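You operate a simulated robot arm through the tools that you are given. There is no shell and no other tool.

You are at the controls of a simulated robot arm. One attempt, no reset.

Task
Put things in order on the supply top. At the end: the teal rag is on the grey thin board; the pink sensor box stands where the white pad stood; the green scoop stands where the teal rag stood; the white pad stands where the green scoop stood; whatever was shut is shut again. Leave all else as you found it, and nothing knocked over.

Only the result counts: the job must be done as asked and must still hold three seconds after the hand-in. Knocking over, shifting, dropping, spilling or breaking anything else fails it.

Robot
A 7-joint arm with a two-finger parallel gripper, fixed in place. Base frame: the origin is at the foot of the arm, x ahead of it, y to its left, z up; the work surface is at about z = 0.86. Lengths are in m, angles in degrees, forces in N, time in s.
With the tool pointing down near the work surface it reaches from about 0.24 to 0.68 m from the base axis. Its first joint turns from -66.0 to 66.0 degrees. Payload 2.4 kg.
Tool frame: the origin (TCP) lies between the finger pads and is the grasp point; the fingertips stand 0.03 m ahead of it; z points along the fingers, y is the line along which they close. Largest opening 0.094 m; finger width 0.028, thickness 0.01; the body of the gripper, 0.05 by 0.096 m, starts 0.055 m behind the TCP.
Orientation is that of the tool frame in the base frame, as a unit quaternion [x, y, z, w]. With the fingers straight down and closing along the base's y, the tool's x points along the base's -x, its y along +y and its z along -z.

Tools
- The arm moves only by the tool play_rows. Its argument "targets" is one flat list of numbers, 7 for each row, row after row: the turn, a rotation vector about the tool's x, y, z in degrees, then the shift along the tool's x, y, z in m, then the gripper command, from -1 (shut) to 1 (fully open), values between in proportion. In form: [wx, wy, wz, tx, ty, tz, gripper, wx, wy, wz, tx, ty, tz, gripper, ...]. A call has 1 to 20 rows; each row shifts and turns the commanded pose from where the row before left it, along the tool's axes as they then stand. A row lasts 0.2 s, in which the tool goes at most 0.05 m and 8.6 degrees; a call with a longer step from one row to the next is refused whole, and so is a gripper value outside its range. A pose out of reach is approached as far as the arm can. The call stops where the force on the tool passes 40 N (or 10 N more than at its start, if that is more) or the arm is blocked; 0.2 s more then pass. The fingers move at their own pace (about 0.153 m/s each) and stop on an object; they squeeze with about 34 N. The grip force told is the motor's: it shows also when the fingers shut on nothing. Time passes only in rows, and 0.2 s behind the last, so rows that do not move let the fingers close. It gives the time, the measured TCP pose, the force on the tool (base axes), the opening and the grip force at its end, in the units of the frame above (readings bear some noise), with the torque about the TCP (base axes, N m) and any sound that the robot's microphone picked up.
- Cameras (640 x 400 px; columns grow to the right, rows downward): "scene" is fixed at [0.0356, 0.4749, 1.425]; the picture's right is [-0.80, -0.59, 0.00], its down [-0.38, 0.52, -0.76] and it looks along [0.45, -0.61, -0.65] (base axes); focal length 266 px, centre (320, 200). "wrist" rides on the gripper at [0.076, 0.014, -0.103] in the tool frame; the picture's right is [-0.18, 0.98, 0.00], its down [-0.75, -0.14, -0.64] and it looks along [-0.63, -0.12, 0.77] (tool axes); focal length 243 px, centre (320, 200). There is no depth. A picture from a camera that has moved, and an enlarged one, comes with that camera's place and axes in the base frame and with its lens. The place of the scene camera against the robot may be out by one fixed shift of up to 0.012 m in any direction.
- capture(camera): a new picture of that camera. No time passes.
- inspect(camera, box): a new picture of the part [left, top, right, bottom] of that camera's present view, enlarged. No time passes.
- job_done(): hands the job in; it is judged then, once.

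Nothing tells you positions but the pictures and the camera data. Unless the task says otherwise, let go and move clear before handing in.

The tools are called after "Emit:" by a JSON object that holds its "method" and its "body". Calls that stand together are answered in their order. play_rows: Moves the arm, as the interface text tells. Its arguments: {"type":"object","properties":{"targets":{"type":"array"}},"required":["targets"]} The other tools are called the same way: capture (camera) takes a picture; inspect (camera, box) takes an enlarged picture of a part of a camera's view; job_done () hands the job in.

At the start:

```text
time_s: 0.0
ee_pos: [0.4518, 0.0498, 1.1605]
orientation: [0.0, 1.0, 0.0, 0.0]
contact_force: [-0.9, 0.7, -0.1]
ft_torque: [-0.02, -0.02, -0.02]
grip_width: 0.094
gripper_force: 0.0
```

scene: 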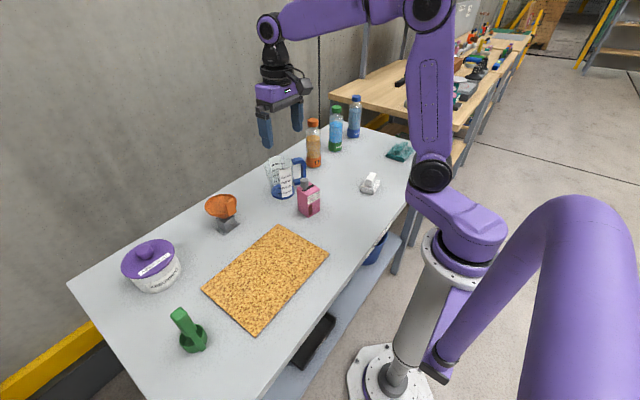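
wrist: 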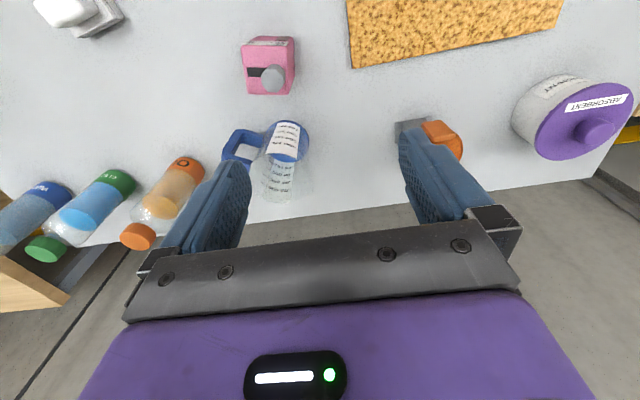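

I see a table with bottles, a beaker, a pink box, an orange funnel, a white tub with a purple lid, a green scoop, a cork board, a white pad and a teal rag. I'll look closer at each before moving.

Emit:
{"method": "inspect", "body": {"camera": "scene", "box": [340, 120, 440, 220]}}

Emit:
{"method": "inspect", "body": {"camera": "scene", "box": [240, 90, 400, 230]}}

Emit:
{"method": "inspect", "body": {"camera": "scene", "box": [80, 180, 340, 380]}}

Emit:
{"method": "inspect", "body": {"camera": "scene", "box": [250, 220, 410, 400]}}

```text
4.00 times, centred on (390, 170) of scene
camera zoom: at [0.0356, 0.4749, 1.425], right [-0.8, -0.59, 0.0], down [-0.38, 0.52, -0.76], along [0.45, -0.61, -0.65], focal length 1063 px, centre (40, 320)
```

zoom: 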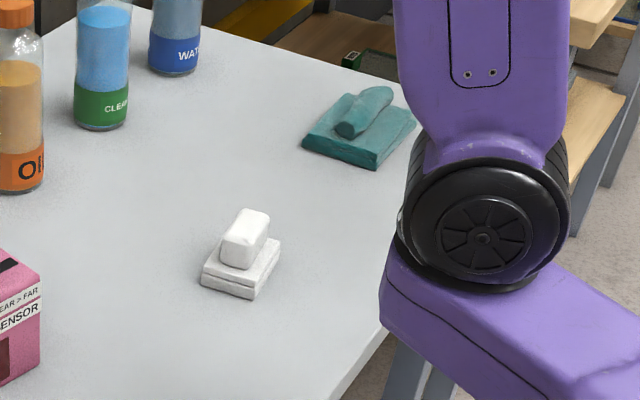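

```text
2.86 times, centred on (320, 160) of scene
camera zoom: at [0.0356, 0.4749, 1.425], right [-0.8, -0.59, 0.0], down [-0.38, 0.52, -0.76], along [0.45, -0.61, -0.65], focal length 760 px, centre (320, 314)
```

zoom: 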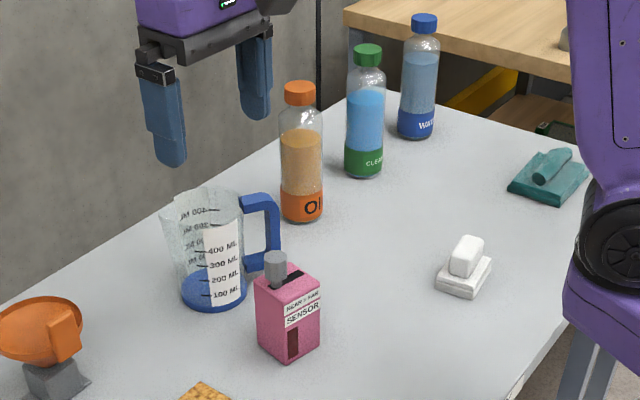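

```text
2.00 times, centred on (210, 280) of scene
camera zoom: at [0.0356, 0.4749, 1.425], right [-0.8, -0.59, 0.0], down [-0.38, 0.52, -0.76], along [0.45, -0.61, -0.65], focal length 532 px, centre (540, 40)
```

zoom: 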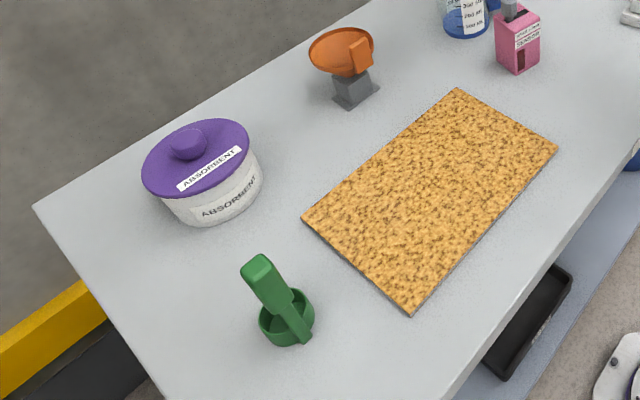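

```text
2.22 times, centred on (330, 310) of scene
camera zoom: at [0.0356, 0.4749, 1.425], right [-0.8, -0.59, 0.0], down [-0.38, 0.52, -0.76], along [0.45, -0.61, -0.65], focal length 591 px, centre (298, -44)
```

zoom: 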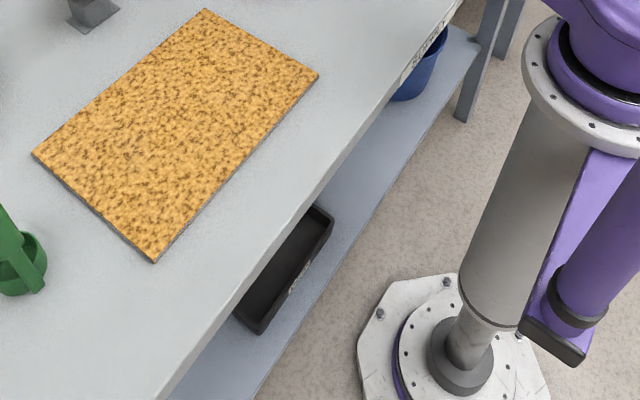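

The reading from the scene view puts the rag near (0.34,-0.49), the pad near (0.34,-0.22), the pink box near (0.42,0.01), the scoop near (0.38,0.44) and the board around (0.36,0.24). I'll move high over the right side to look from the wrist camera, and to see what the arm hides.

Emit:
{"method": "play_rows", "body": {"targets": [0, 0, 0, 0.0143, -0.0429, 0, 1, 0, 0, 0, 0.0143, -0.0429, 0, 1, 0, 0, 0, 0.0143, -0.0429, 0, 1, 0, 0, 0, 0.0143, -0.0429, 0, 1, 0, 0, 0, 0.0143, -0.0429, 0, 1, 0, 0, 0, 0.0143, -0.0429, 0, 1, 0, 0, 0, 0.0143, -0.0429, 0, 1]}}

Emit:
{"method": "capture", "body": {"camera": "wrist"}}

Emit:
{"method": "capture", "body": {"camera": "scene"}}

```text
time_s: 1.6
ee_pos: [0.3507, -0.2502, 1.1609]
orientation: [0.001, 1.0, 0.001, -0.001]
contact_force: [0.1, -0.7, 0.7]
ft_torque: [0.03, 0.02, -0.01]
grip_width: 0.0939
gripper_force: 0.0
```

```text
taken
camera wrist: at [0.2738, -0.237, 1.261], right [0.18, 0.98, 0.0], down [0.75, -0.14, 0.64], along [0.63, -0.12, -0.77], focal length 243 px, centre (320, 200)
```

wrist: 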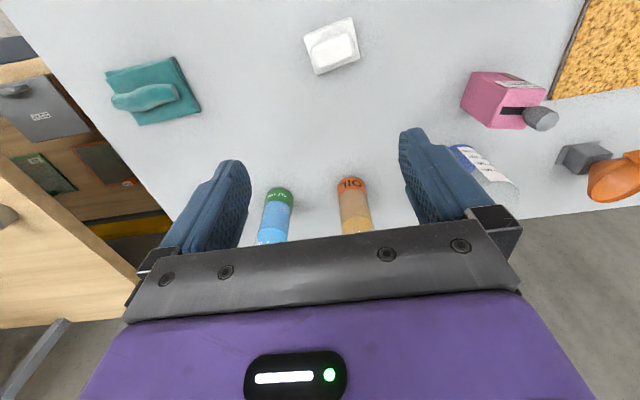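

```text
taken
```

scene: 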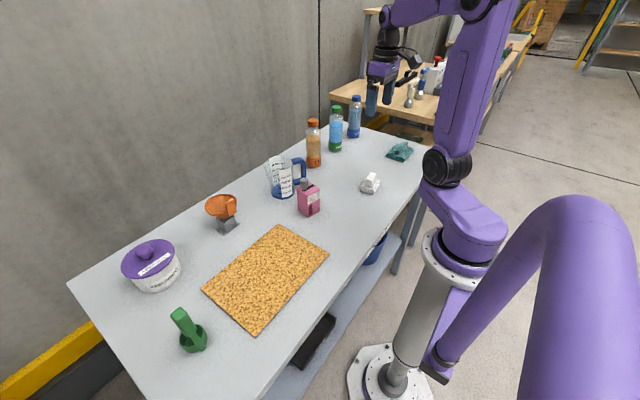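

The whole table top is now visible and the only thin board on it is the speckled one with greyish edges. I'll zoom in on it and on the pieces I have to lift.

Emit:
{"method": "inspect", "body": {"camera": "scene", "box": [195, 260, 285, 345]}}

Emit:
{"method": "inspect", "body": {"camera": "scene", "box": [270, 215, 340, 275]}}

Emit:
{"method": "inspect", "body": {"camera": "wrist", "box": [90, 40, 220, 140]}}

Emit:
{"method": "inspect", "body": {"camera": "wrist", "box": [290, 5, 380, 85]}}

Emit:
{"method": "inspect", "body": {"camera": "scene", "box": [330, 60, 450, 180]}}

Emit:
{"method": "inspect", "body": {"camera": "scene", "box": [150, 295, 230, 365]}}

```text
4.71 times, centred on (240, 302) of scene
camera zoom: at [0.0356, 0.4749, 1.425], right [-0.8, -0.59, 0.0], down [-0.38, 0.52, -0.76], along [0.45, -0.61, -0.65], focal length 1251 px, centre (696, -282)
```

zoom: 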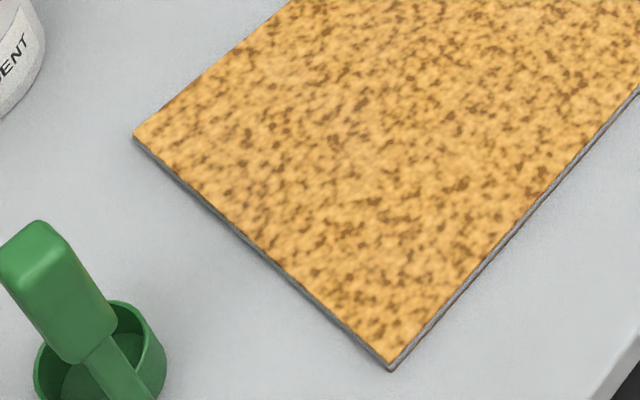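

```text
6.67 times, centred on (305, 245) of scene
camera zoom: at [0.0356, 0.4749, 1.425], right [-0.8, -0.59, 0.0], down [-0.38, 0.52, -0.76], along [0.45, -0.61, -0.65], focal length 1772 px, centre (420, -100)
```

zoom: 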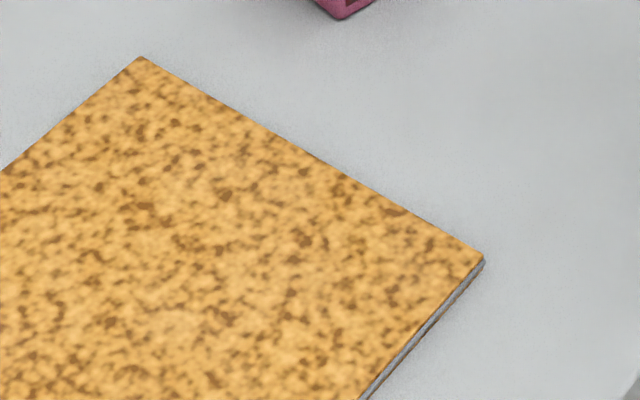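

```text
4.00 times, centred on (155, 90) of wrist
camera zoom: at [0.2738, -0.237, 1.261], right [0.18, 0.98, 0.0], down [0.75, -0.14, 0.64], along [0.63, -0.12, -0.77], focal length 970 px, centre (980, 640)
```

zoom: 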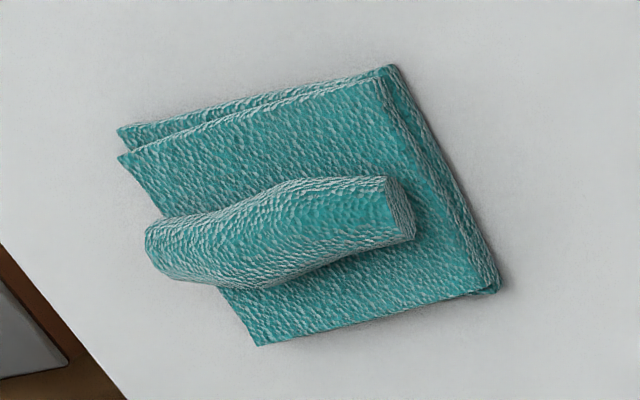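

```text
5.00 times, centred on (335, 45) of wrist
camera zoom: at [0.2738, -0.237, 1.261], right [0.18, 0.98, 0.0], down [0.75, -0.14, 0.64], along [0.63, -0.12, -0.77], focal length 1213 px, centre (245, 975)
```

zoom: 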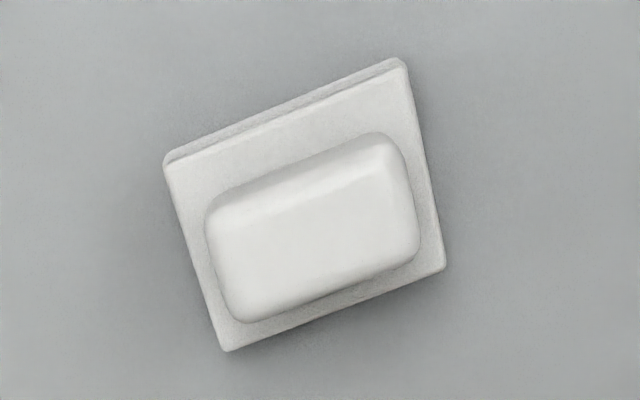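

```text
3.33 times, centred on (390, 120) of scene
camera zoom: at [0.0356, 0.4749, 1.425], right [-0.8, -0.59, 0.0], down [-0.38, 0.52, -0.76], along [0.45, -0.61, -0.65], focal length 886 px, centre (87, 467)
```

zoom: 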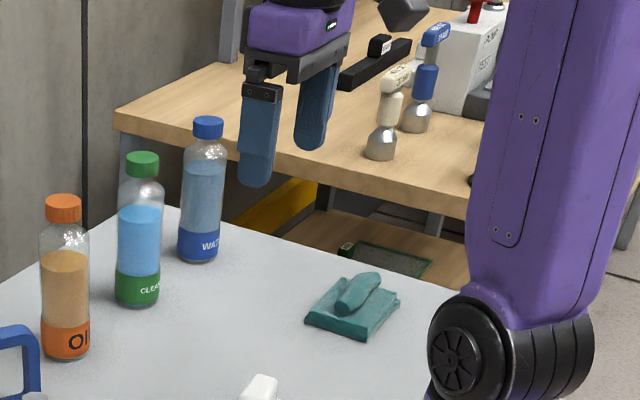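

```text
5.71 times, centred on (190, 330) of scene
camera zoom: at [0.0356, 0.4749, 1.425], right [-0.8, -0.59, 0.0], down [-0.38, 0.52, -0.76], along [0.45, -0.61, -0.65], focal length 1519 px, centre (1063, -543)
```

zoom: 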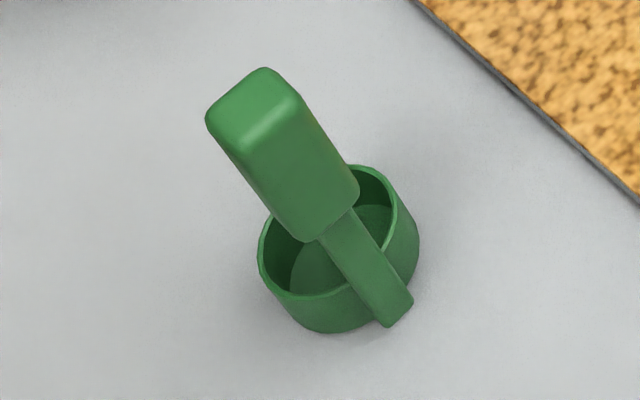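

The board has a tan speckled face on a grey body and it's the only thin board, so that's the rag's target. The rag is axis-aligned near (0.34,-0.505) with its roll running along y, so I go above it and turn the fingers to close along x.

Emit:
{"method": "play_rows", "body": {"targets": [0, 0, 0, 0.0018, -0.0425, 0, 1, 0, 0, 0, 0.0018, -0.0425, 0, 1, 0, 0, 0, 0.0018, -0.0425, 0, 1, 0, 0, 0, 0.0018, -0.0425, 0, 1, 0, 0, 0, 0.0018, -0.0425, 0, 1, 0, 0, 0, 0.0018, -0.0425, 0, 1, 0, 0, 8.18, 0, 0, 0, 1, 0, 0, 8.18, 0, 0, 0, 1, 0, 0, 8.18, 0, 0, 0, 1, 0, 0, 8.18, 0, 0, 0, 1, 0, 0, 8.18, 0, 0, 0, 1, 0, 0, 8.18, 0, 0, 0, 1, 0, 0, 8.18, 0, 0, 0, 1, 0, 0, 8.18, 0, 0, 0, 1, 0, 0, 8.18, 0, 0, 0, 1, 0, 0, 8.18, 0, 0, 0, 1, 0, 0, 8.18, 0, 0, 0, 1]}}

Emit:
{"method": "capture", "body": {"camera": "wrist"}}

```text
time_s: 5.2
ee_pos: [0.34, -0.5069, 1.1599]
orientation: [0.708, 0.707, 0.0, 0.0]
contact_force: [0.3, -0.4, 0.4]
ft_torque: [0.01, -0.04, 0.01]
grip_width: 0.094
gripper_force: 0.1
```

```text
taken
camera wrist: at [0.3548, -0.4293, 1.2611], right [0.98, -0.19, 0.0], down [-0.14, -0.75, 0.64], along [-0.12, -0.63, -0.77], focal length 243 px, centre (320, 200)
```

wrist: 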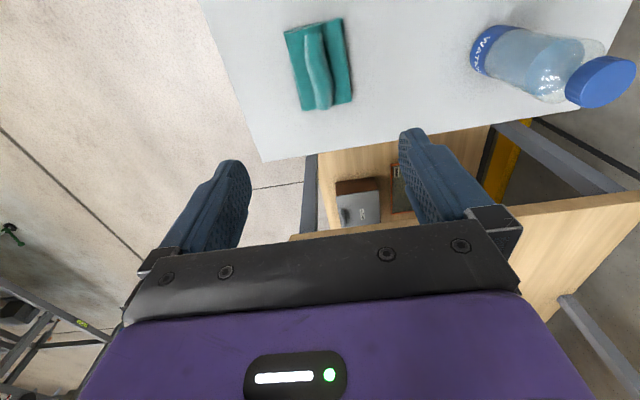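

The turn was reached and the rag lies below between the fingers. I'll zoom in to measure it.

Emit:
{"method": "inspect", "body": {"camera": "wrist", "box": [270, 5, 370, 120]}}

```text
3.48 times, centred on (320, 62) of wrist
camera zoom: at [0.3548, -0.4293, 1.2611], right [0.98, -0.19, 0.0], down [-0.14, -0.75, 0.64], along [-0.12, -0.63, -0.77], focal length 844 px, centre (320, 678)
```

zoom: 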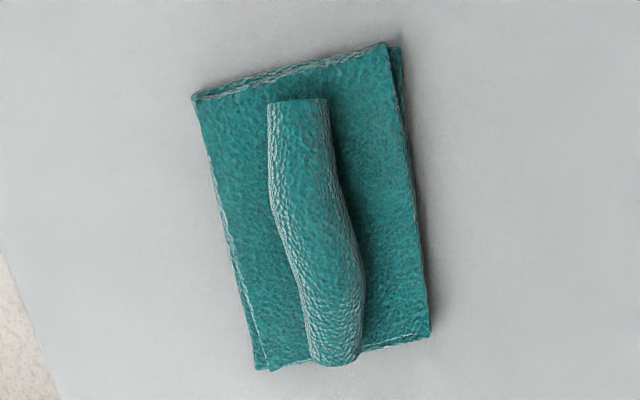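

The rag's centre comes out at about (0.339,-0.508), with its roll about 3 cm wide along y. I'll come down to z≈0.96 and check again.

Emit:
{"method": "play_rows", "body": {"targets": [0, 0, 0, 0, 0, 0.04, 1, 0, 0, 0, 0, 0, 0.04, 1, 0, 0, 0, 0, 0, 0.04, 1, 0, 0, 0, 0, 0, 0.04, 1, 0, 0, 0, 0, 0, 0.04, 1]}}

Emit:
{"method": "capture", "body": {"camera": "wrist"}}

Emit:
{"method": "inspect", "body": {"camera": "scene", "box": [360, 90, 440, 180]}}

```text
time_s: 6.4
ee_pos: [0.3407, -0.5062, 0.9577]
orientation: [0.707, 0.707, -0.001, 0.0]
contact_force: [0.5, 1.0, -1.1]
ft_torque: [-0.02, 0.04, 0.01]
grip_width: 0.094
gripper_force: 0.0
```

```text
taken
camera wrist: at [0.3543, -0.4295, 1.0596], right [0.98, -0.18, 0.0], down [-0.14, -0.75, 0.64], along [-0.12, -0.63, -0.77], focal length 243 px, centre (320, 200)
```

wrist: 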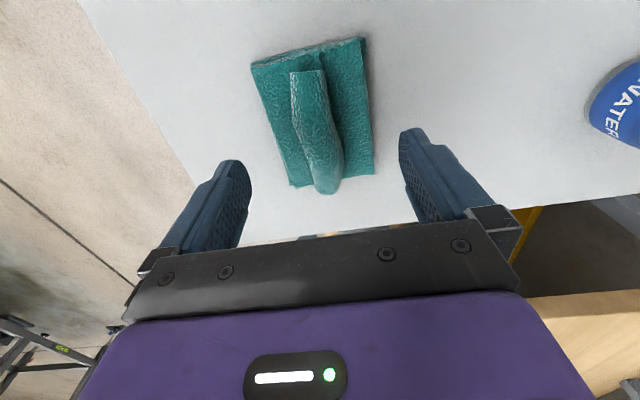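

```text
4.44 times, centred on (400, 135) of scene
camera zoom: at [0.0356, 0.4749, 1.425], right [-0.8, -0.59, 0.0], down [-0.38, 0.52, -0.76], along [0.45, -0.61, -0.65], focal length 1181 px, centre (-36, 489)
```

zoom: 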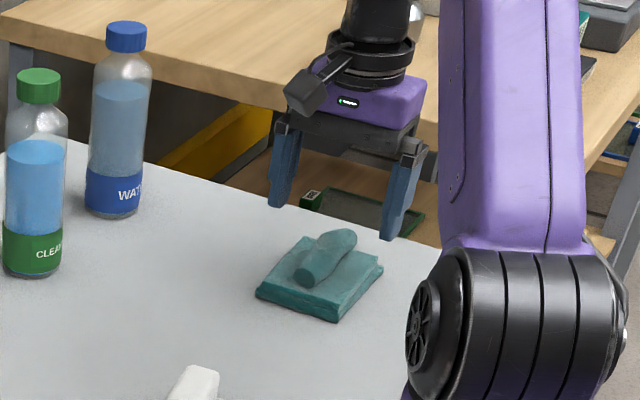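

The roll's axis is at z≈0.888 and the cloth's top at z≈0.87. I'll come down to TCP z≈0.907 and close on the roll.

Emit:
{"method": "play_rows", "body": {"targets": [0, 0, 0, 0, 0.0, 0.025, 1, 0, 0, 0, 0, 0, 0.0255, 1, 0, 0, 0, 0, 0, 0, 1]}}

Emit:
{"method": "capture", "body": {"camera": "wrist"}}

Emit:
{"method": "inspect", "body": {"camera": "scene", "box": [360, 90, 440, 180]}}

```text
time_s: 7.2
ee_pos: [0.3427, -0.5055, 0.9081]
orientation: [0.707, 0.708, 0.0, 0.0]
contact_force: [-0.9, -0.3, -0.8]
ft_torque: [0.02, 0.0, 0.01]
grip_width: 0.094
gripper_force: 0.1
```

```text
taken
camera wrist: at [0.3552, -0.4298, 1.0095], right [0.98, -0.18, 0.0], down [-0.14, -0.75, 0.64], along [-0.12, -0.63, -0.77], focal length 243 px, centre (320, 200)
```

wrist: 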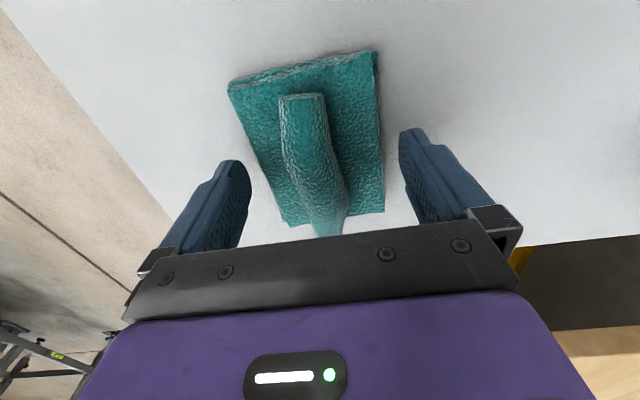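

```text
4.44 times, centred on (400, 135) of scene
camera zoom: at [0.0356, 0.4749, 1.425], right [-0.8, -0.59, 0.0], down [-0.38, 0.52, -0.76], along [0.45, -0.61, -0.65], focal length 1181 px, centre (-36, 489)
```

zoom: 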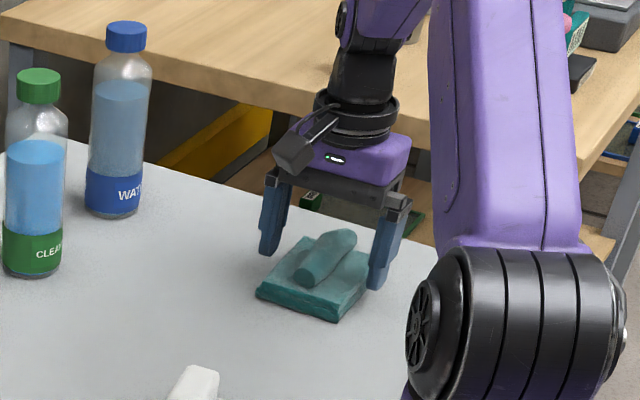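

The fingers straddle the roll just above the cloth. I'll close now.

Emit:
{"method": "play_rows", "body": {"targets": [0, 0, 0, 0, 0, 0, -1, 0, 0, 0, 0, 0, 0, -1, 0, 0, 0, 0, 0, 0, -1, 0, 0, 0, 0, 0, 0, -1]}}

Emit:
{"method": "capture", "body": {"camera": "wrist"}}

```text
time_s: 8.2
ee_pos: [0.3418, -0.5067, 0.908]
orientation: [0.707, 0.707, 0.0, 0.001]
contact_force: [0.1, 0.4, -0.5]
ft_torque: [0.0, 0.03, 0.01]
grip_width: 0.079
gripper_force: 34.1
```

```text
taken
camera wrist: at [0.3552, -0.4298, 1.0098], right [0.98, -0.18, 0.0], down [-0.14, -0.75, 0.64], along [-0.12, -0.63, -0.77], focal length 243 px, centre (320, 200)
```

wrist: 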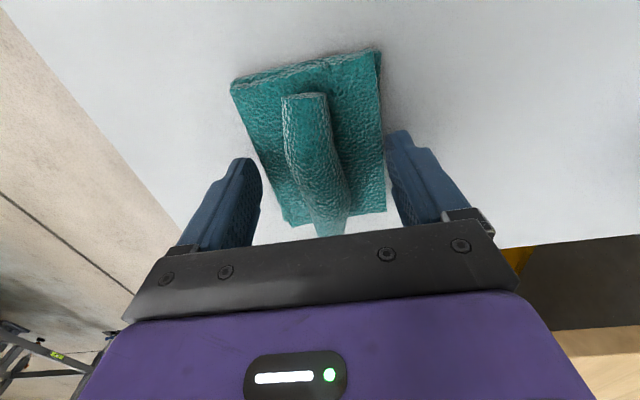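

The fingers met the cloth's slab sides (0.079 wide) rather than the roll. I'll reopen, go about 1 cm lower, and take a firmer grip on the slab.

Emit:
{"method": "play_rows", "body": {"targets": [0, 0, 0, 0, 0, 0, 1, 0, 0, 0, 0, 0, 0, 1, 0, 0, 0, 0, 0, 0.006, 1, 0, 0, 0, 0, 0, 0.006, 1, 0, 0, 0, 0, 0, 0, 1, 0, 0, 0, 0, 0, 0, -1, 0, 0, 0, 0, 0, 0, -1, 0, 0, 0, 0, 0, 0, -1, 0, 0, 0, 0, 0, 0, -1]}}

Emit:
{"method": "capture", "body": {"camera": "wrist"}}

```text
time_s: 10.2
ee_pos: [0.3418, -0.5058, 0.8975]
orientation: [0.707, 0.707, 0.0, 0.0]
contact_force: [-0.1, 0.9, 0.0]
ft_torque: [-0.04, 0.03, 0.03]
grip_width: 0.0789
gripper_force: 34.2
```

```text
taken
camera wrist: at [0.3551, -0.4294, 0.9983], right [0.98, -0.18, 0.0], down [-0.14, -0.75, 0.64], along [-0.12, -0.63, -0.77], focal length 243 px, centre (320, 200)
```

wrist: 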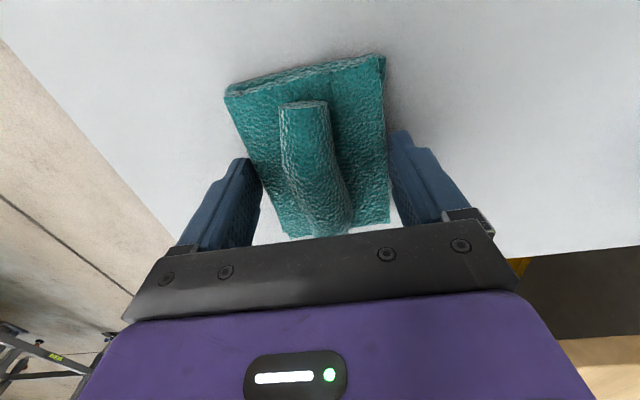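

It has a good grip on the slab with the tips just above the table. I'll lift a little and check that the rag comes along level.

Emit:
{"method": "play_rows", "body": {"targets": [0, 0, 0, 0, 0, -0.02, -1, 0, 0, 0, 0, 0, -0.03, -1, 0, 0, 0, 0, 0, -0.03, -1, 0, 0, 0, 0, 0, 0, -1]}}

Emit:
{"method": "capture", "body": {"camera": "wrist"}}

Emit:
{"method": "inspect", "body": {"camera": "scene", "box": [360, 90, 440, 180]}}

```text
time_s: 11.2
ee_pos: [0.3403, -0.5053, 0.9789]
orientation: [0.707, 0.707, 0.0, 0.001]
contact_force: [-0.2, 0.0, -0.6]
ft_torque: [0.02, 0.01, 0.01]
grip_width: 0.0789
gripper_force: 33.9
```

```text
taken
camera wrist: at [0.3535, -0.4294, 1.0791], right [0.98, -0.18, 0.0], down [-0.14, -0.75, 0.64], along [-0.12, -0.63, -0.77], focal length 243 px, centre (320, 200)
```

wrist: 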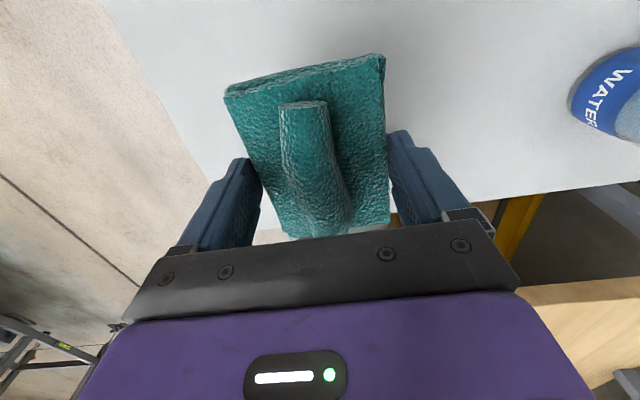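

```text
4.44 times, centred on (400, 135) of scene
camera zoom: at [0.0356, 0.4749, 1.425], right [-0.8, -0.59, 0.0], down [-0.38, 0.52, -0.76], along [0.45, -0.61, -0.65], focal length 1181 px, centre (-36, 489)
```

zoom: 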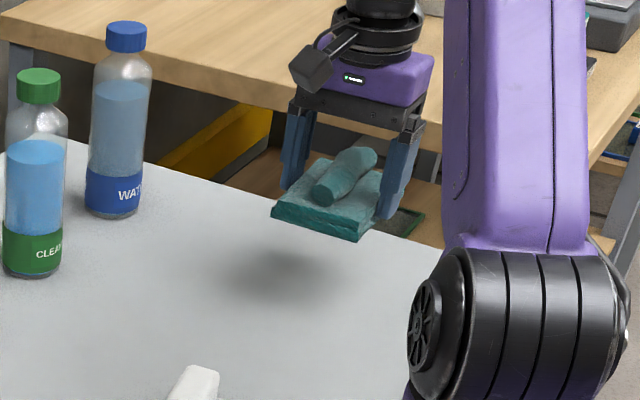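

The rag is held level. I'll raise it, turn back to yaw 0, and carry it high over to the board's centre at about (0.364, 0.237).

Emit:
{"method": "play_rows", "body": {"targets": [0, 0, 0, 0, 0, -0.047, -1, 0, 0, 0, 0, 0, -0.047, -1, 0, 0, 0, 0, 0, -0.047, -1, 0, 0, -8.18, 0, 0, 0, -1, 0, 0, -8.18, 0, 0, 0, -1, 0, 0, -8.18, 0, 0, 0, -1, 0, 0, -8.18, 0, 0, 0, -1, 0, 0, -8.18, 0, 0, 0, -1, 0, 0, -8.18, 0, 0, 0, -1, 0, 0, -8.18, 0, 0, 0, -1, 0, 0, -8.18, 0, 0, 0, -1, 0, 0, -8.18, 0, 0, 0, -1, 0, 0, -8.18, 0, 0, 0, -1, 0, 0, -8.18, 0, 0, 0, -1]}}

Emit:
{"method": "play_rows", "body": {"targets": [0, 0, 0, -0.0015, 0.0464, 0, -1, 0, 0, 0, -0.0015, 0.0464, 0, -1, 0, 0, 0, -0.0015, 0.0464, 0, -1, 0, 0, 0, -0.0015, 0.0464, 0, -1, 0, 0, 0, -0.0015, 0.0464, 0, -1, 0, 0, 0, -0.0015, 0.0464, 0, -1, 0, 0, 0, -0.0015, 0.0464, 0, -1, 0, 0, 0, -0.0015, 0.0464, 0, -1, 0, 0, 0, -0.0015, 0.0464, 0, -1, 0, 0, 0, -0.0015, 0.0464, 0, -1, 0, 0, 0, -0.0015, 0.0464, 0, -1, 0, 0, 0, -0.0015, 0.0464, 0, -1, 0, 0, 0, -0.0015, 0.0464, 0, -1, 0, 0, 0, -0.0015, 0.0464, 0, -1, 0, 0, 0, -0.0015, 0.0464, 0, -1, 0, 0, 0, -0.0015, 0.0464, 0, -1]}}

Emit:
{"method": "capture", "body": {"camera": "scene"}}

Emit:
{"method": "capture", "body": {"camera": "wrist"}}

```text
time_s: 14.2
ee_pos: [0.3408, -0.5055, 1.118]
orientation: [-0.002, 1.0, 0.0, 0.0]
contact_force: [0.0, 0.1, -1.0]
ft_torque: [0.01, 0.0, 0.0]
grip_width: 0.0788
gripper_force: 33.9
```

```text
time_s: 17.6
ee_pos: [0.3654, 0.2368, 1.1172]
orientation: [0.0, 1.0, 0.0, 0.0]
contact_force: [-0.2, 1.3, -0.7]
ft_torque: [0.0, -0.01, -0.02]
grip_width: 0.0791
gripper_force: 33.8
```

```text
taken
```

scene: 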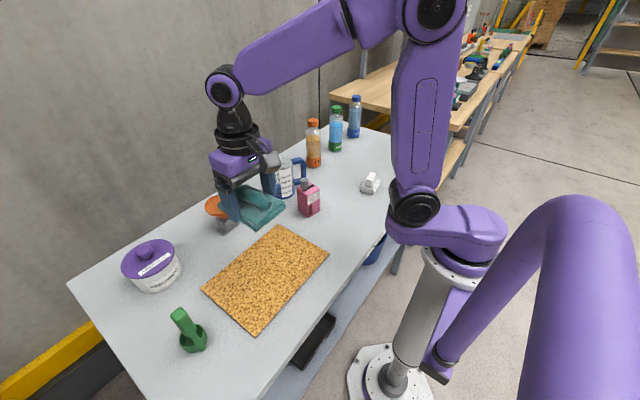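

```text
taken
camera wrist: at [0.2884, 0.2519, 1.219], right [0.18, 0.98, 0.0], down [0.75, -0.14, 0.64], along [0.63, -0.12, -0.77], focal length 243 px, centre (320, 200)
```

wrist: 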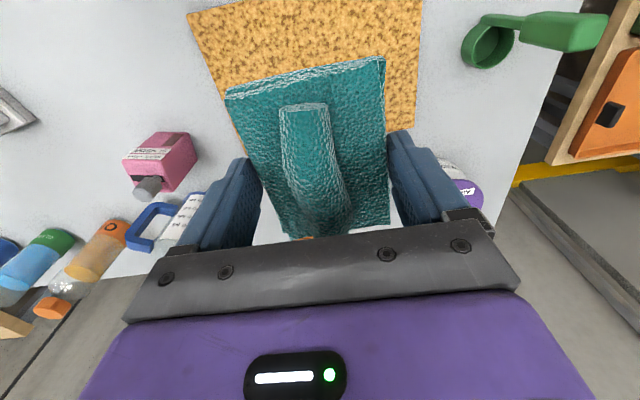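

The board spans about x 0.277–0.45 and y 0.10–0.365, and the rag is centred above it. I'll lower it.

Emit:
{"method": "play_rows", "body": {"targets": [0, 0, 0, 0, 0, 0.045, -1, 0, 0, 0, 0, 0, 0.045, -1, 0, 0, 0, 0, 0, 0.045, -1, 0, 0, 0, 0, 0, 0.045, -1, 0, 0, 0, 0, 0, 0.025, -1, 0, 0, 0, 0, 0, 0, -1]}}

Emit:
{"method": "play_rows", "body": {"targets": [0, 0, 0, 0, 0, 0.003, -1, 0, 0, 0, 0, 0, 0, -1]}}

Emit:
{"method": "inspect", "body": {"camera": "scene", "box": [190, 190, 340, 345]}}

```text
time_s: 19.0
ee_pos: [0.3646, 0.2364, 0.9124]
orientation: [0.0, 1.0, 0.0, 0.0]
contact_force: [0.6, -0.9, -0.7]
ft_torque: [0.0, 0.02, -0.01]
grip_width: 0.0789
gripper_force: 33.6
```

```text
time_s: 19.6
ee_pos: [0.3649, 0.2376, 0.9114]
orientation: [0.001, 1.0, 0.0, 0.001]
contact_force: [-0.1, 1.3, -1.5]
ft_torque: [0.03, 0.0, 0.0]
grip_width: 0.079
gripper_force: 34.1
```

```text
2.58 times, centred on (265, 268) of scene
camera zoom: at [0.0356, 0.4749, 1.425], right [-0.8, -0.59, 0.0], down [-0.38, 0.52, -0.76], along [0.45, -0.61, -0.65], focal length 686 px, centre (462, 26)
```

zoom: 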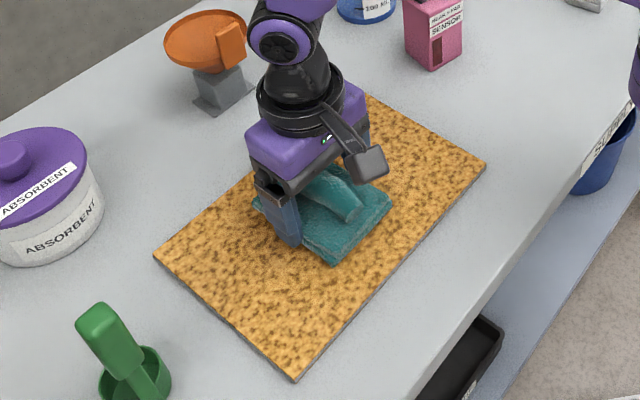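

The rag is just above the board. I'll go down in small steps and watch the force.

Emit:
{"method": "play_rows", "body": {"targets": [0, 0, 0, 0, 0, 0.002, -1, 0, 0, 0, 0, 0, 0, -1]}}

Emit:
{"method": "play_rows", "body": {"targets": [0, 0, 0, 0, 0, 0.002, -1, 0, 0, 0, 0, 0, 0, -1]}}

```text
time_s: 20.2
ee_pos: [0.3636, 0.2369, 0.9086]
orientation: [0.0, 1.0, 0.0, 0.0]
contact_force: [-1.1, -0.2, -0.6]
ft_torque: [0.01, -0.02, 0.0]
grip_width: 0.0789
gripper_force: 33.8
```

```text
time_s: 20.8
ee_pos: [0.3633, 0.2369, 0.9061]
orientation: [0.0, 1.0, 0.0, 0.0]
contact_force: [-1.6, -1.0, 1.8]
ft_torque: [0.01, -0.15, -0.02]
grip_width: 0.079
gripper_force: 34.5
```

The force is starting to show contact. One more small step.

Emit:
{"method": "play_rows", "body": {"targets": [0, 0, 0, 0, 0, 0.001, -1, 0, 0, 0, 0, 0, 0, -1]}}

```text
time_s: 21.4
ee_pos: [0.3648, 0.237, 0.9063]
orientation: [0.0, 1.0, -0.001, 0.0]
contact_force: [-4.9, -2.6, 29.2]
ft_torque: [-0.21, 0.25, 0.01]
grip_width: 0.0789
gripper_force: 33.5
```

It's in firm contact with the board. I'll ease back 1 mm, open and rise clear.

Emit:
{"method": "play_rows", "body": {"targets": [0, 0, 0, 0, 0, -0.001, -1, 0, 0, 0, 0, 0, 0, 1, 0, 0, 0, 0, 0, 0, 1, 0, 0, 0, 0, 0, 0, 1]}}

Emit:
{"method": "capture", "body": {"camera": "wrist"}}

```text
time_s: 22.4
ee_pos: [0.3654, 0.2367, 0.9059]
orientation: [0.0, 1.0, 0.0, 0.001]
contact_force: [-0.4, 0.3, 0.4]
ft_torque: [-0.01, -0.01, -0.02]
grip_width: 0.094
gripper_force: 0.1
```

```text
taken
camera wrist: at [0.2882, 0.2515, 1.0077], right [0.18, 0.98, 0.0], down [0.75, -0.14, 0.64], along [0.63, -0.12, -0.77], focal length 243 px, centre (320, 200)
```

wrist: 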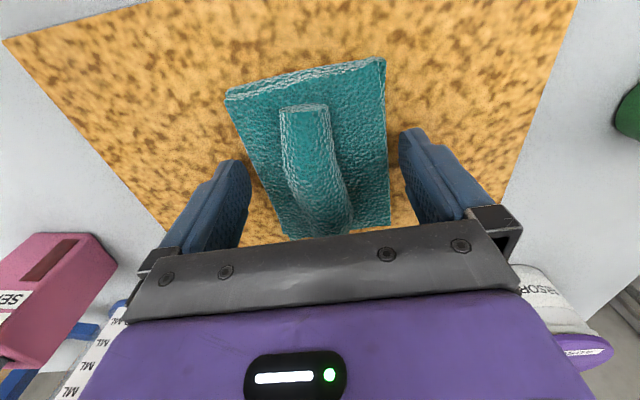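

The rag is resting on the board and the fingers are clear of it. I'll rise and move to look at the scoop.

Emit:
{"method": "play_rows", "body": {"targets": [0, 0, 0, 0, 0, -0.03, 1, 0, 0, 0, 0, 0, -0.045, 1, 0, 0, 0, 0, 0, -0.045, 1, 0, 0, 0, 0, 0, -0.045, 1, 0, 0, 0, 0, 0, -0.045, 1, 0, 0, 0, 0.005, 0.04, 0, 1, 0, 0, 0, 0.005, 0.04, 0, 1, 0, 0, 0, 0.005, 0.04, 0, 1, 0, 0, 0, 0.005, 0.04, 0, 1]}}

Emit:
{"method": "capture", "body": {"camera": "wrist"}}

Emit:
{"method": "capture", "body": {"camera": "scene"}}

```text
time_s: 24.4
ee_pos: [0.3442, 0.3962, 1.117]
orientation: [0.0, 1.0, 0.0, 0.0]
contact_force: [0.0, -0.1, 0.7]
ft_torque: [-0.03, -0.03, -0.01]
grip_width: 0.0941
gripper_force: 0.1
```

```text
taken
camera wrist: at [0.2674, 0.4117, 1.218], right [0.18, 0.98, 0.0], down [0.75, -0.14, 0.64], along [0.63, -0.12, -0.77], focal length 243 px, centre (320, 200)
```

wrist: 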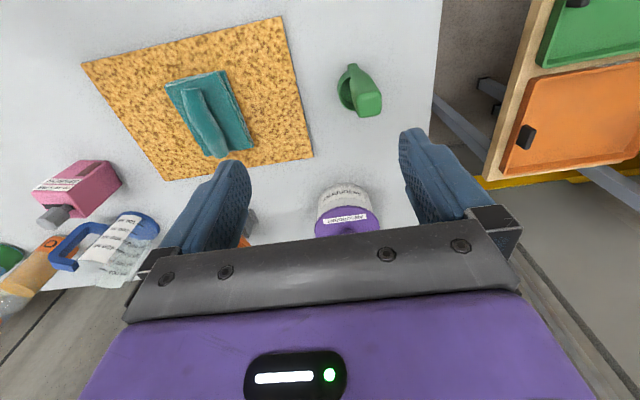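

```text
taken
```

scene: 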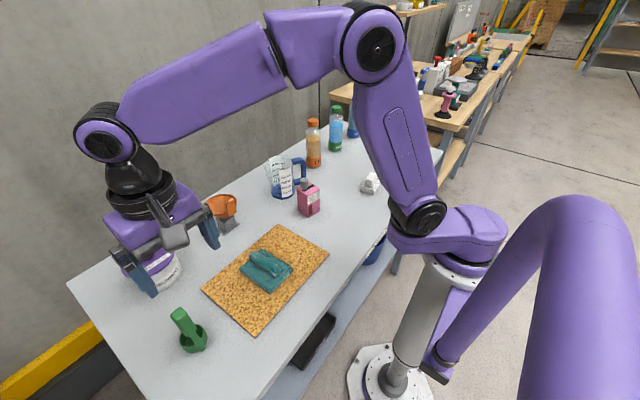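

Emit:
{"method": "inspect", "body": {"camera": "wrist", "box": [315, 45, 405, 135]}}

Emit:
{"method": "inspect", "body": {"camera": "scene", "box": [150, 295, 230, 365]}}

```text
4.44 times, centred on (360, 90) of wrist
camera zoom: at [0.2674, 0.4117, 1.218], right [0.18, 0.98, 0.0], down [0.75, -0.14, 0.64], along [0.63, -0.12, -0.77], focal length 1078 px, centre (142, 689)
```

zoom: 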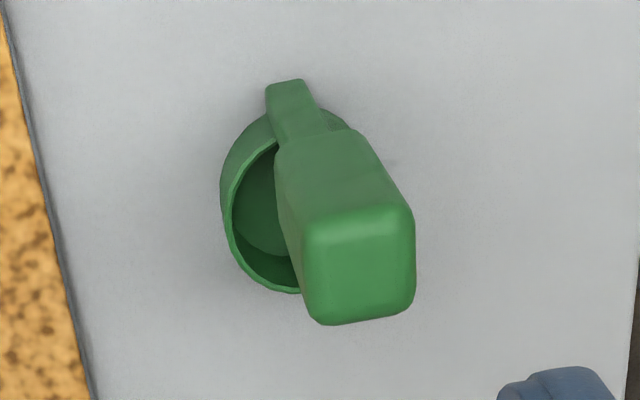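

```text
5.71 times, centred on (190, 330) of scene
camera zoom: at [0.0356, 0.4749, 1.425], right [-0.8, -0.59, 0.0], down [-0.38, 0.52, -0.76], along [0.45, -0.61, -0.65], focal length 1519 px, centre (1063, -543)
```

zoom: 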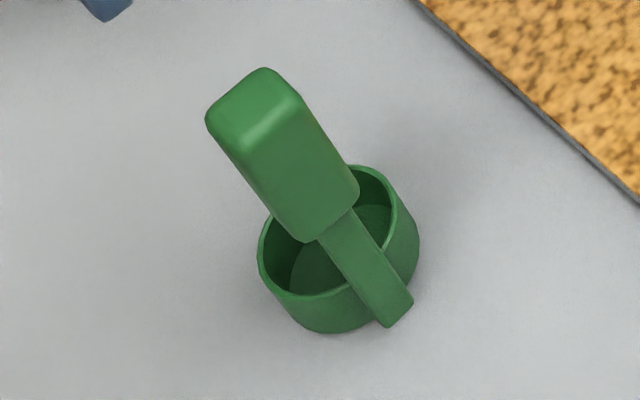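

The scoop is an upright cup with a vertical handle. Its grip block is about 2 cm wide, centred near (0.348,0.441), with its top near z≈0.996. I'll line up above it and check before gripping.

Emit:
{"method": "play_rows", "body": {"targets": [0, 0, 0, -0.002, 0.0225, 0, 1, 0, 0, 0, -0.002, 0.0225, 0, 1, 0, 0, 0, 0, 0, 0.03, 1, 0, 0, 0, 0, 0, 0.03, 1, 0, 0, 0, 0, 0, 0, 1]}}

Emit:
{"method": "capture", "body": {"camera": "wrist"}}

Emit:
{"method": "inspect", "body": {"camera": "scene", "box": [110, 240, 230, 370]}}

```text
time_s: 25.6
ee_pos: [0.3494, 0.4422, 1.0567]
orientation: [0.0, 1.0, 0.0, 0.0]
contact_force: [-0.8, 0.6, -0.7]
ft_torque: [-0.02, -0.03, -0.02]
grip_width: 0.0941
gripper_force: 0.0
```

```text
taken
camera wrist: at [0.2727, 0.4567, 1.1576], right [0.18, 0.98, 0.0], down [0.75, -0.14, 0.64], along [0.63, -0.12, -0.77], focal length 243 px, centre (320, 200)
```

wrist: 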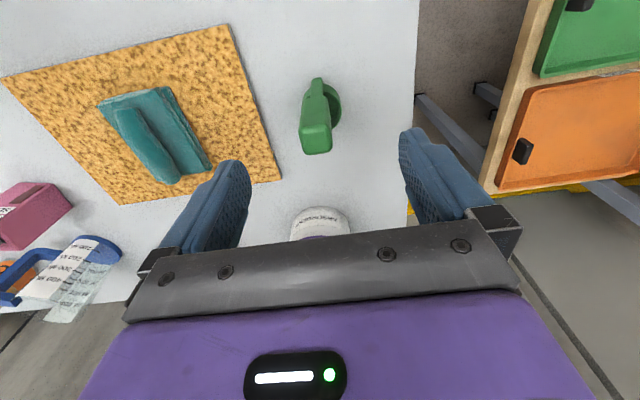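

```text
3.08 times, centred on (170, 305) of scene
camera zoom: at [0.0356, 0.4749, 1.425], right [-0.8, -0.59, 0.0], down [-0.38, 0.52, -0.76], along [0.45, -0.61, -0.65], focal length 818 px, centre (782, -123)
```

zoom: 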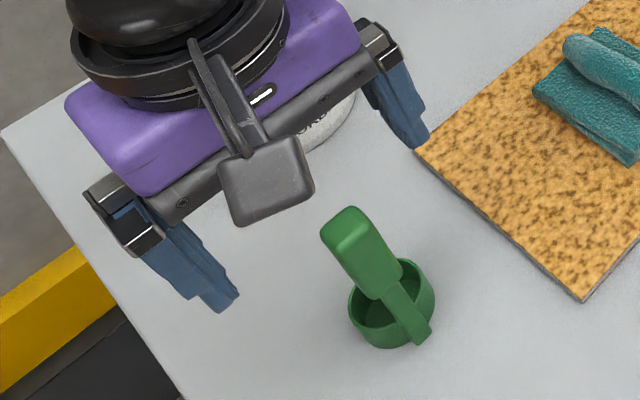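

Emit:
{"method": "inspect", "body": {"camera": "wrist", "box": [275, 65, 365, 165]}}

```text
4.00 times, centred on (320, 115) of wrist
camera zoom: at [0.2727, 0.4567, 1.1576], right [0.18, 0.98, 0.0], down [0.75, -0.14, 0.64], along [0.63, -0.12, -0.77], focal length 970 px, centre (320, 540)
```

zoom: 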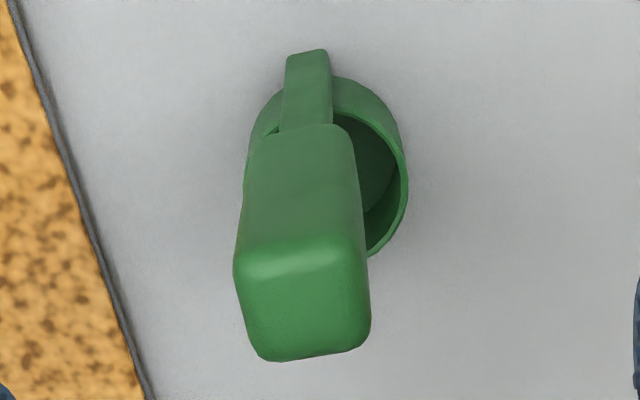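

The refined top centre is about (0.346,0.440,1.0). I'll make a small correction, descend to TCP z≈0.968 and close.

Emit:
{"method": "play_rows", "body": {"targets": [0, 0, 0, 0.003, -0.002, 0.029, 1, 0, 0, 0, 0, 0, 0.03, 1, 0, 0, 0, 0, 0, 0.03, 1, 0, 0, 0, 0, 0, 0, 1]}}

Emit:
{"method": "capture", "body": {"camera": "wrist"}}

Emit:
{"method": "inspect", "body": {"camera": "scene", "box": [110, 240, 230, 370]}}

```text
time_s: 26.6
ee_pos: [0.3445, 0.4403, 0.9673]
orientation: [0.0, 1.0, 0.0, 0.0]
contact_force: [-0.6, -0.6, 0.3]
ft_torque: [-0.02, -0.01, -0.05]
grip_width: 0.0941
gripper_force: 0.1
```

```text
taken
camera wrist: at [0.2695, 0.4546, 1.0683], right [0.18, 0.98, 0.0], down [0.75, -0.14, 0.64], along [0.63, -0.12, -0.77], focal length 243 px, centre (320, 200)
```

wrist: 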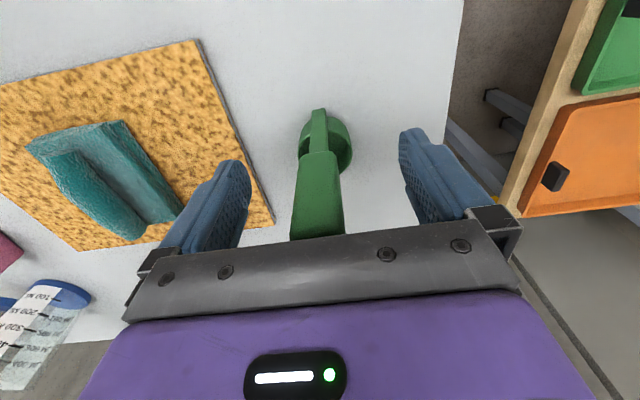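

```text
3.08 times, centred on (170, 305) of scene
camera zoom: at [0.0356, 0.4749, 1.425], right [-0.8, -0.59, 0.0], down [-0.38, 0.52, -0.76], along [0.45, -0.61, -0.65], focal length 818 px, centre (782, -123)
```

zoom: 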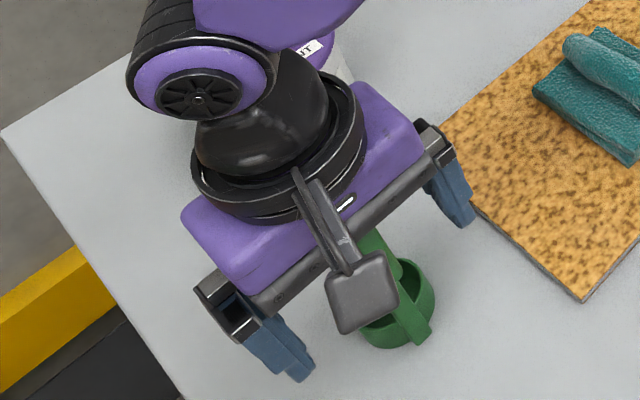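

The block is centred between the fingers and nothing touches. Closing now.

Emit:
{"method": "play_rows", "body": {"targets": [0, 0, 0, 0, 0, 0, 0.2, 0, 0, 0, 0, 0, 0, -0.3, 0, 0, 0, 0, 0, 0, -1, 0, 0, 0, 0, 0, 0, -1, 0, 0, 0, 0, 0, 0, -1]}}

Emit:
{"method": "capture", "body": {"camera": "wrist"}}

```text
time_s: 27.8
ee_pos: [0.3461, 0.441, 0.9685]
orientation: [0.0, 1.0, 0.0, 0.001]
contact_force: [0.0, 0.1, 1.0]
ft_torque: [0.0, 0.06, 0.01]
grip_width: 0.0253
gripper_force: 34.2
```

```text
taken
camera wrist: at [0.2695, 0.4546, 1.0687], right [0.18, 0.98, 0.0], down [0.75, -0.14, 0.64], along [0.63, -0.12, -0.77], focal length 243 px, centre (320, 200)
```

wrist: 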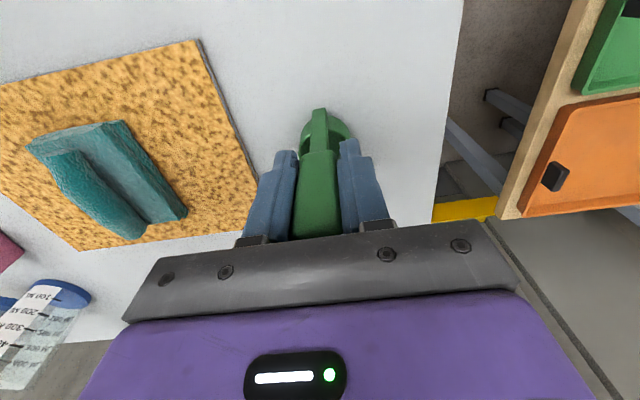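

The scoop is gripped (2.5 cm). I'll lift it straight up, then carry it high to the rag's old place, TCP (0.3245,-0.508) so that the cup's centre lands on (0.339,-0.508).

Emit:
{"method": "play_rows", "body": {"targets": [0, 0, 0, 0, 0, -0.01, -1, 0, 0, 0, 0, 0, -0.03, -1, 0, 0, 0, 0, 0, -0.043, -1, 0, 0, 0, 0, 0, -0.043, -1, 0, 0, 0, 0, 0, -0.044, -1, 0, 0, 0, 0, 0, 0, -1]}}

Emit:
{"method": "capture", "body": {"camera": "wrist"}}

Emit:
{"method": "capture", "body": {"camera": "scene"}}

```text
time_s: 29.2
ee_pos: [0.3454, 0.4399, 1.1376]
orientation: [0.0, 1.0, 0.0, 0.001]
contact_force: [-0.4, 1.1, 0.4]
ft_torque: [-0.03, 0.01, -0.01]
grip_width: 0.0253
gripper_force: 34.3
```

```text
taken
camera wrist: at [0.2693, 0.454, 1.2386], right [0.18, 0.98, 0.0], down [0.75, -0.14, 0.64], along [0.63, -0.12, -0.77], focal length 243 px, centre (320, 200)
```

wrist: 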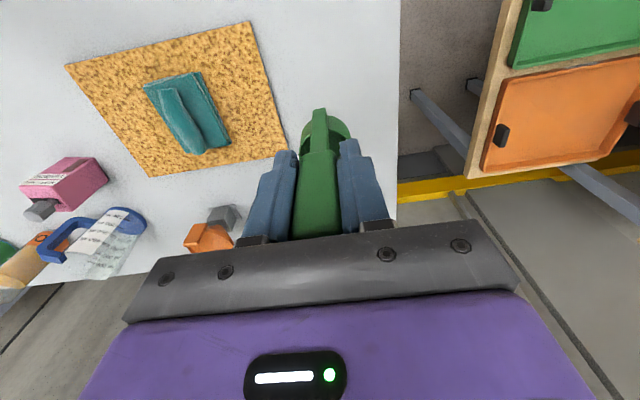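

```text
taken
```

scene: 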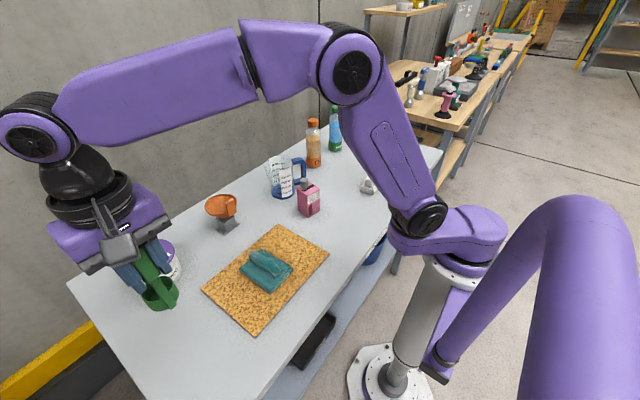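

The scoop is held upright in the same pose. Now the long carry to the right.

Emit:
{"method": "play_rows", "body": {"targets": [0, 0, 0, 0.00105, -0.0474, 0, -1, 0, 0, 0, 0.00105, -0.0474, 0, -1, 0, 0, 0, 0.00105, -0.0474, 0, -1, 0, 0, 0, 0.00105, -0.0474, 0, -1, 0, 0, 0, 0.00105, -0.0474, 0, -1, 0, 0, 0, 0.00105, -0.0474, 0, -1, 0, 0, 0, 0.00105, -0.0474, 0, -1, 0, 0, 0, 0.00105, -0.0474, 0, -1, 0, 0, 0, 0.00105, -0.0474, 0, -1, 0, 0, 0, 0.00105, -0.0474, 0, -1, 0, 0, 0, 0.00105, -0.0474, 0, -1, 0, 0, 0, 0.00105, -0.0474, 0, -1, 0, 0, 0, 0.00105, -0.0474, 0, -1, 0, 0, 0, 0.00105, -0.0474, 0, -1, 0, 0, 0, 0.00105, -0.0474, 0, -1, 0, 0, 0, 0.00105, -0.0474, 0, -1, 0, 0, 0, 0.00105, -0.0474, 0, -1, 0, 0, 0, 0.00105, -0.0474, 0, -1, 0, 0, 0, 0.00105, -0.0474, 0, -1, 0, 0, 0, 0.00105, -0.0474, 0, -1]}}

Emit:
{"method": "capture", "body": {"camera": "wrist"}}

Emit:
{"method": "capture", "body": {"camera": "scene"}}

```text
time_s: 33.4
ee_pos: [0.3251, -0.5086, 1.1364]
orientation: [-0.001, 1.0, 0.0, -0.001]
contact_force: [1.1, 0.0, -0.3]
ft_torque: [0.01, 0.02, 0.0]
grip_width: 0.0253
gripper_force: 34.1
```

```text
taken
camera wrist: at [0.2482, -0.4943, 1.2371], right [0.18, 0.98, 0.0], down [0.75, -0.14, 0.64], along [0.63, -0.12, -0.77], focal length 243 px, centre (320, 200)
```

wrist: 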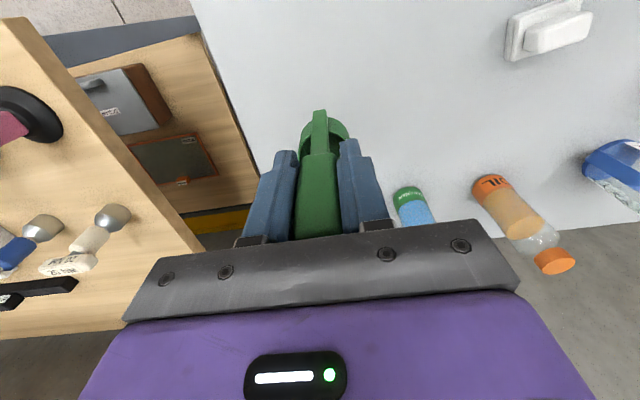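

```text
taken
```

scene: 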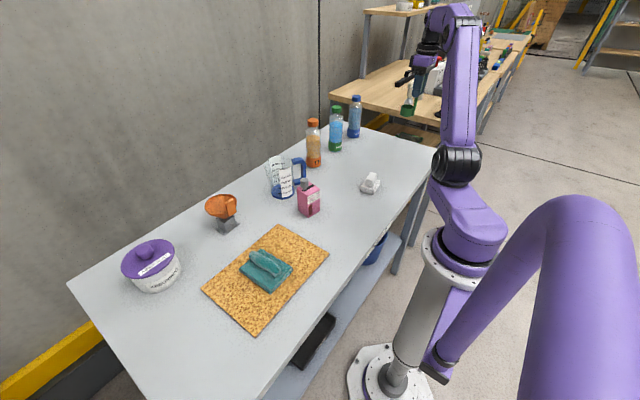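

It's positioned over the rag's old place. I'll lower it to just above the table.

Emit:
{"method": "play_rows", "body": {"targets": [0, 0, 0, 0, 0, 0.045, -1, 0, 0, 0, 0, 0, 0.045, -1, 0, 0, 0, 0, 0, 0.045, -1, 0, 0, 0, 0, 0, 0.025, -1, 0, 0, 0, 0, 0, 0, -1]}}

Emit:
{"method": "capture", "body": {"camera": "wrist"}}

Emit:
{"method": "inspect", "body": {"camera": "scene", "box": [360, 90, 440, 180]}}

```text
time_s: 34.6
ee_pos: [0.3251, -0.5092, 0.9774]
orientation: [-0.001, 1.0, 0.0, 0.0]
contact_force: [-1.1, -0.1, 0.1]
ft_torque: [0.0, 0.02, 0.0]
grip_width: 0.0253
gripper_force: 33.8
```

```text
taken
camera wrist: at [0.2476, -0.4949, 1.0786], right [0.18, 0.98, 0.0], down [0.75, -0.14, 0.64], along [0.63, -0.12, -0.77], focal length 243 px, centre (320, 200)
```

wrist: 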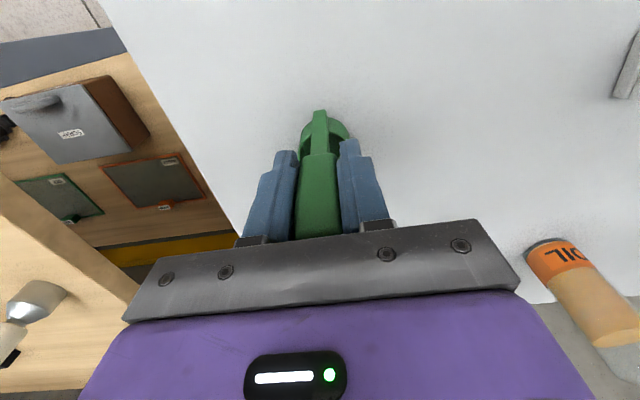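

```text
4.44 times, centred on (400, 135) of scene
camera zoom: at [0.0356, 0.4749, 1.425], right [-0.8, -0.59, 0.0], down [-0.38, 0.52, -0.76], along [0.45, -0.61, -0.65], focal length 1181 px, centre (-36, 489)
```

zoom: 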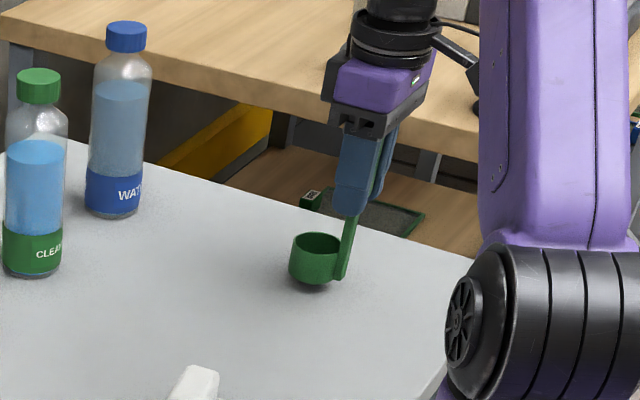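

The scoop hangs about 1 cm above the table. I'll step down gently.

Emit:
{"method": "play_rows", "body": {"targets": [0, 0, 0, 0, 0, 0.003, -1, 0, 0, 0, 0, 0, 0.003, -1, 0, 0, 0, 0, 0, 0, -1]}}

Emit:
{"method": "play_rows", "body": {"targets": [0, 0, 0, 0, 0, 0.0015, -1, 0, 0, 0, 0, 0, 0, -1]}}

```text
time_s: 35.4
ee_pos: [0.3246, -0.508, 0.9713]
orientation: [0.0, 1.0, 0.0, 0.0]
contact_force: [0.9, 0.3, -0.9]
ft_torque: [0.02, 0.02, -0.01]
grip_width: 0.0253
gripper_force: 33.7
```

```text
time_s: 36.0
ee_pos: [0.3238, -0.5087, 0.9696]
orientation: [0.0, 1.0, 0.0, 0.0]
contact_force: [-0.2, -0.1, -0.5]
ft_torque: [-0.01, 0.01, -0.01]
grip_width: 0.0252
gripper_force: 33.9
```

Emit:
{"method": "play_rows", "body": {"targets": [0, 0, 0, 0, 0, 0.0012, -1, 0, 0, 0, 0, 0, 0, -1]}}

```text
time_s: 36.6
ee_pos: [0.3236, -0.5084, 0.9697]
orientation: [0.0, 1.0, 0.0, 0.0]
contact_force: [0.1, -0.2, -0.3]
ft_torque: [-0.06, 0.03, -0.01]
grip_width: 0.0251
gripper_force: 34.1
```

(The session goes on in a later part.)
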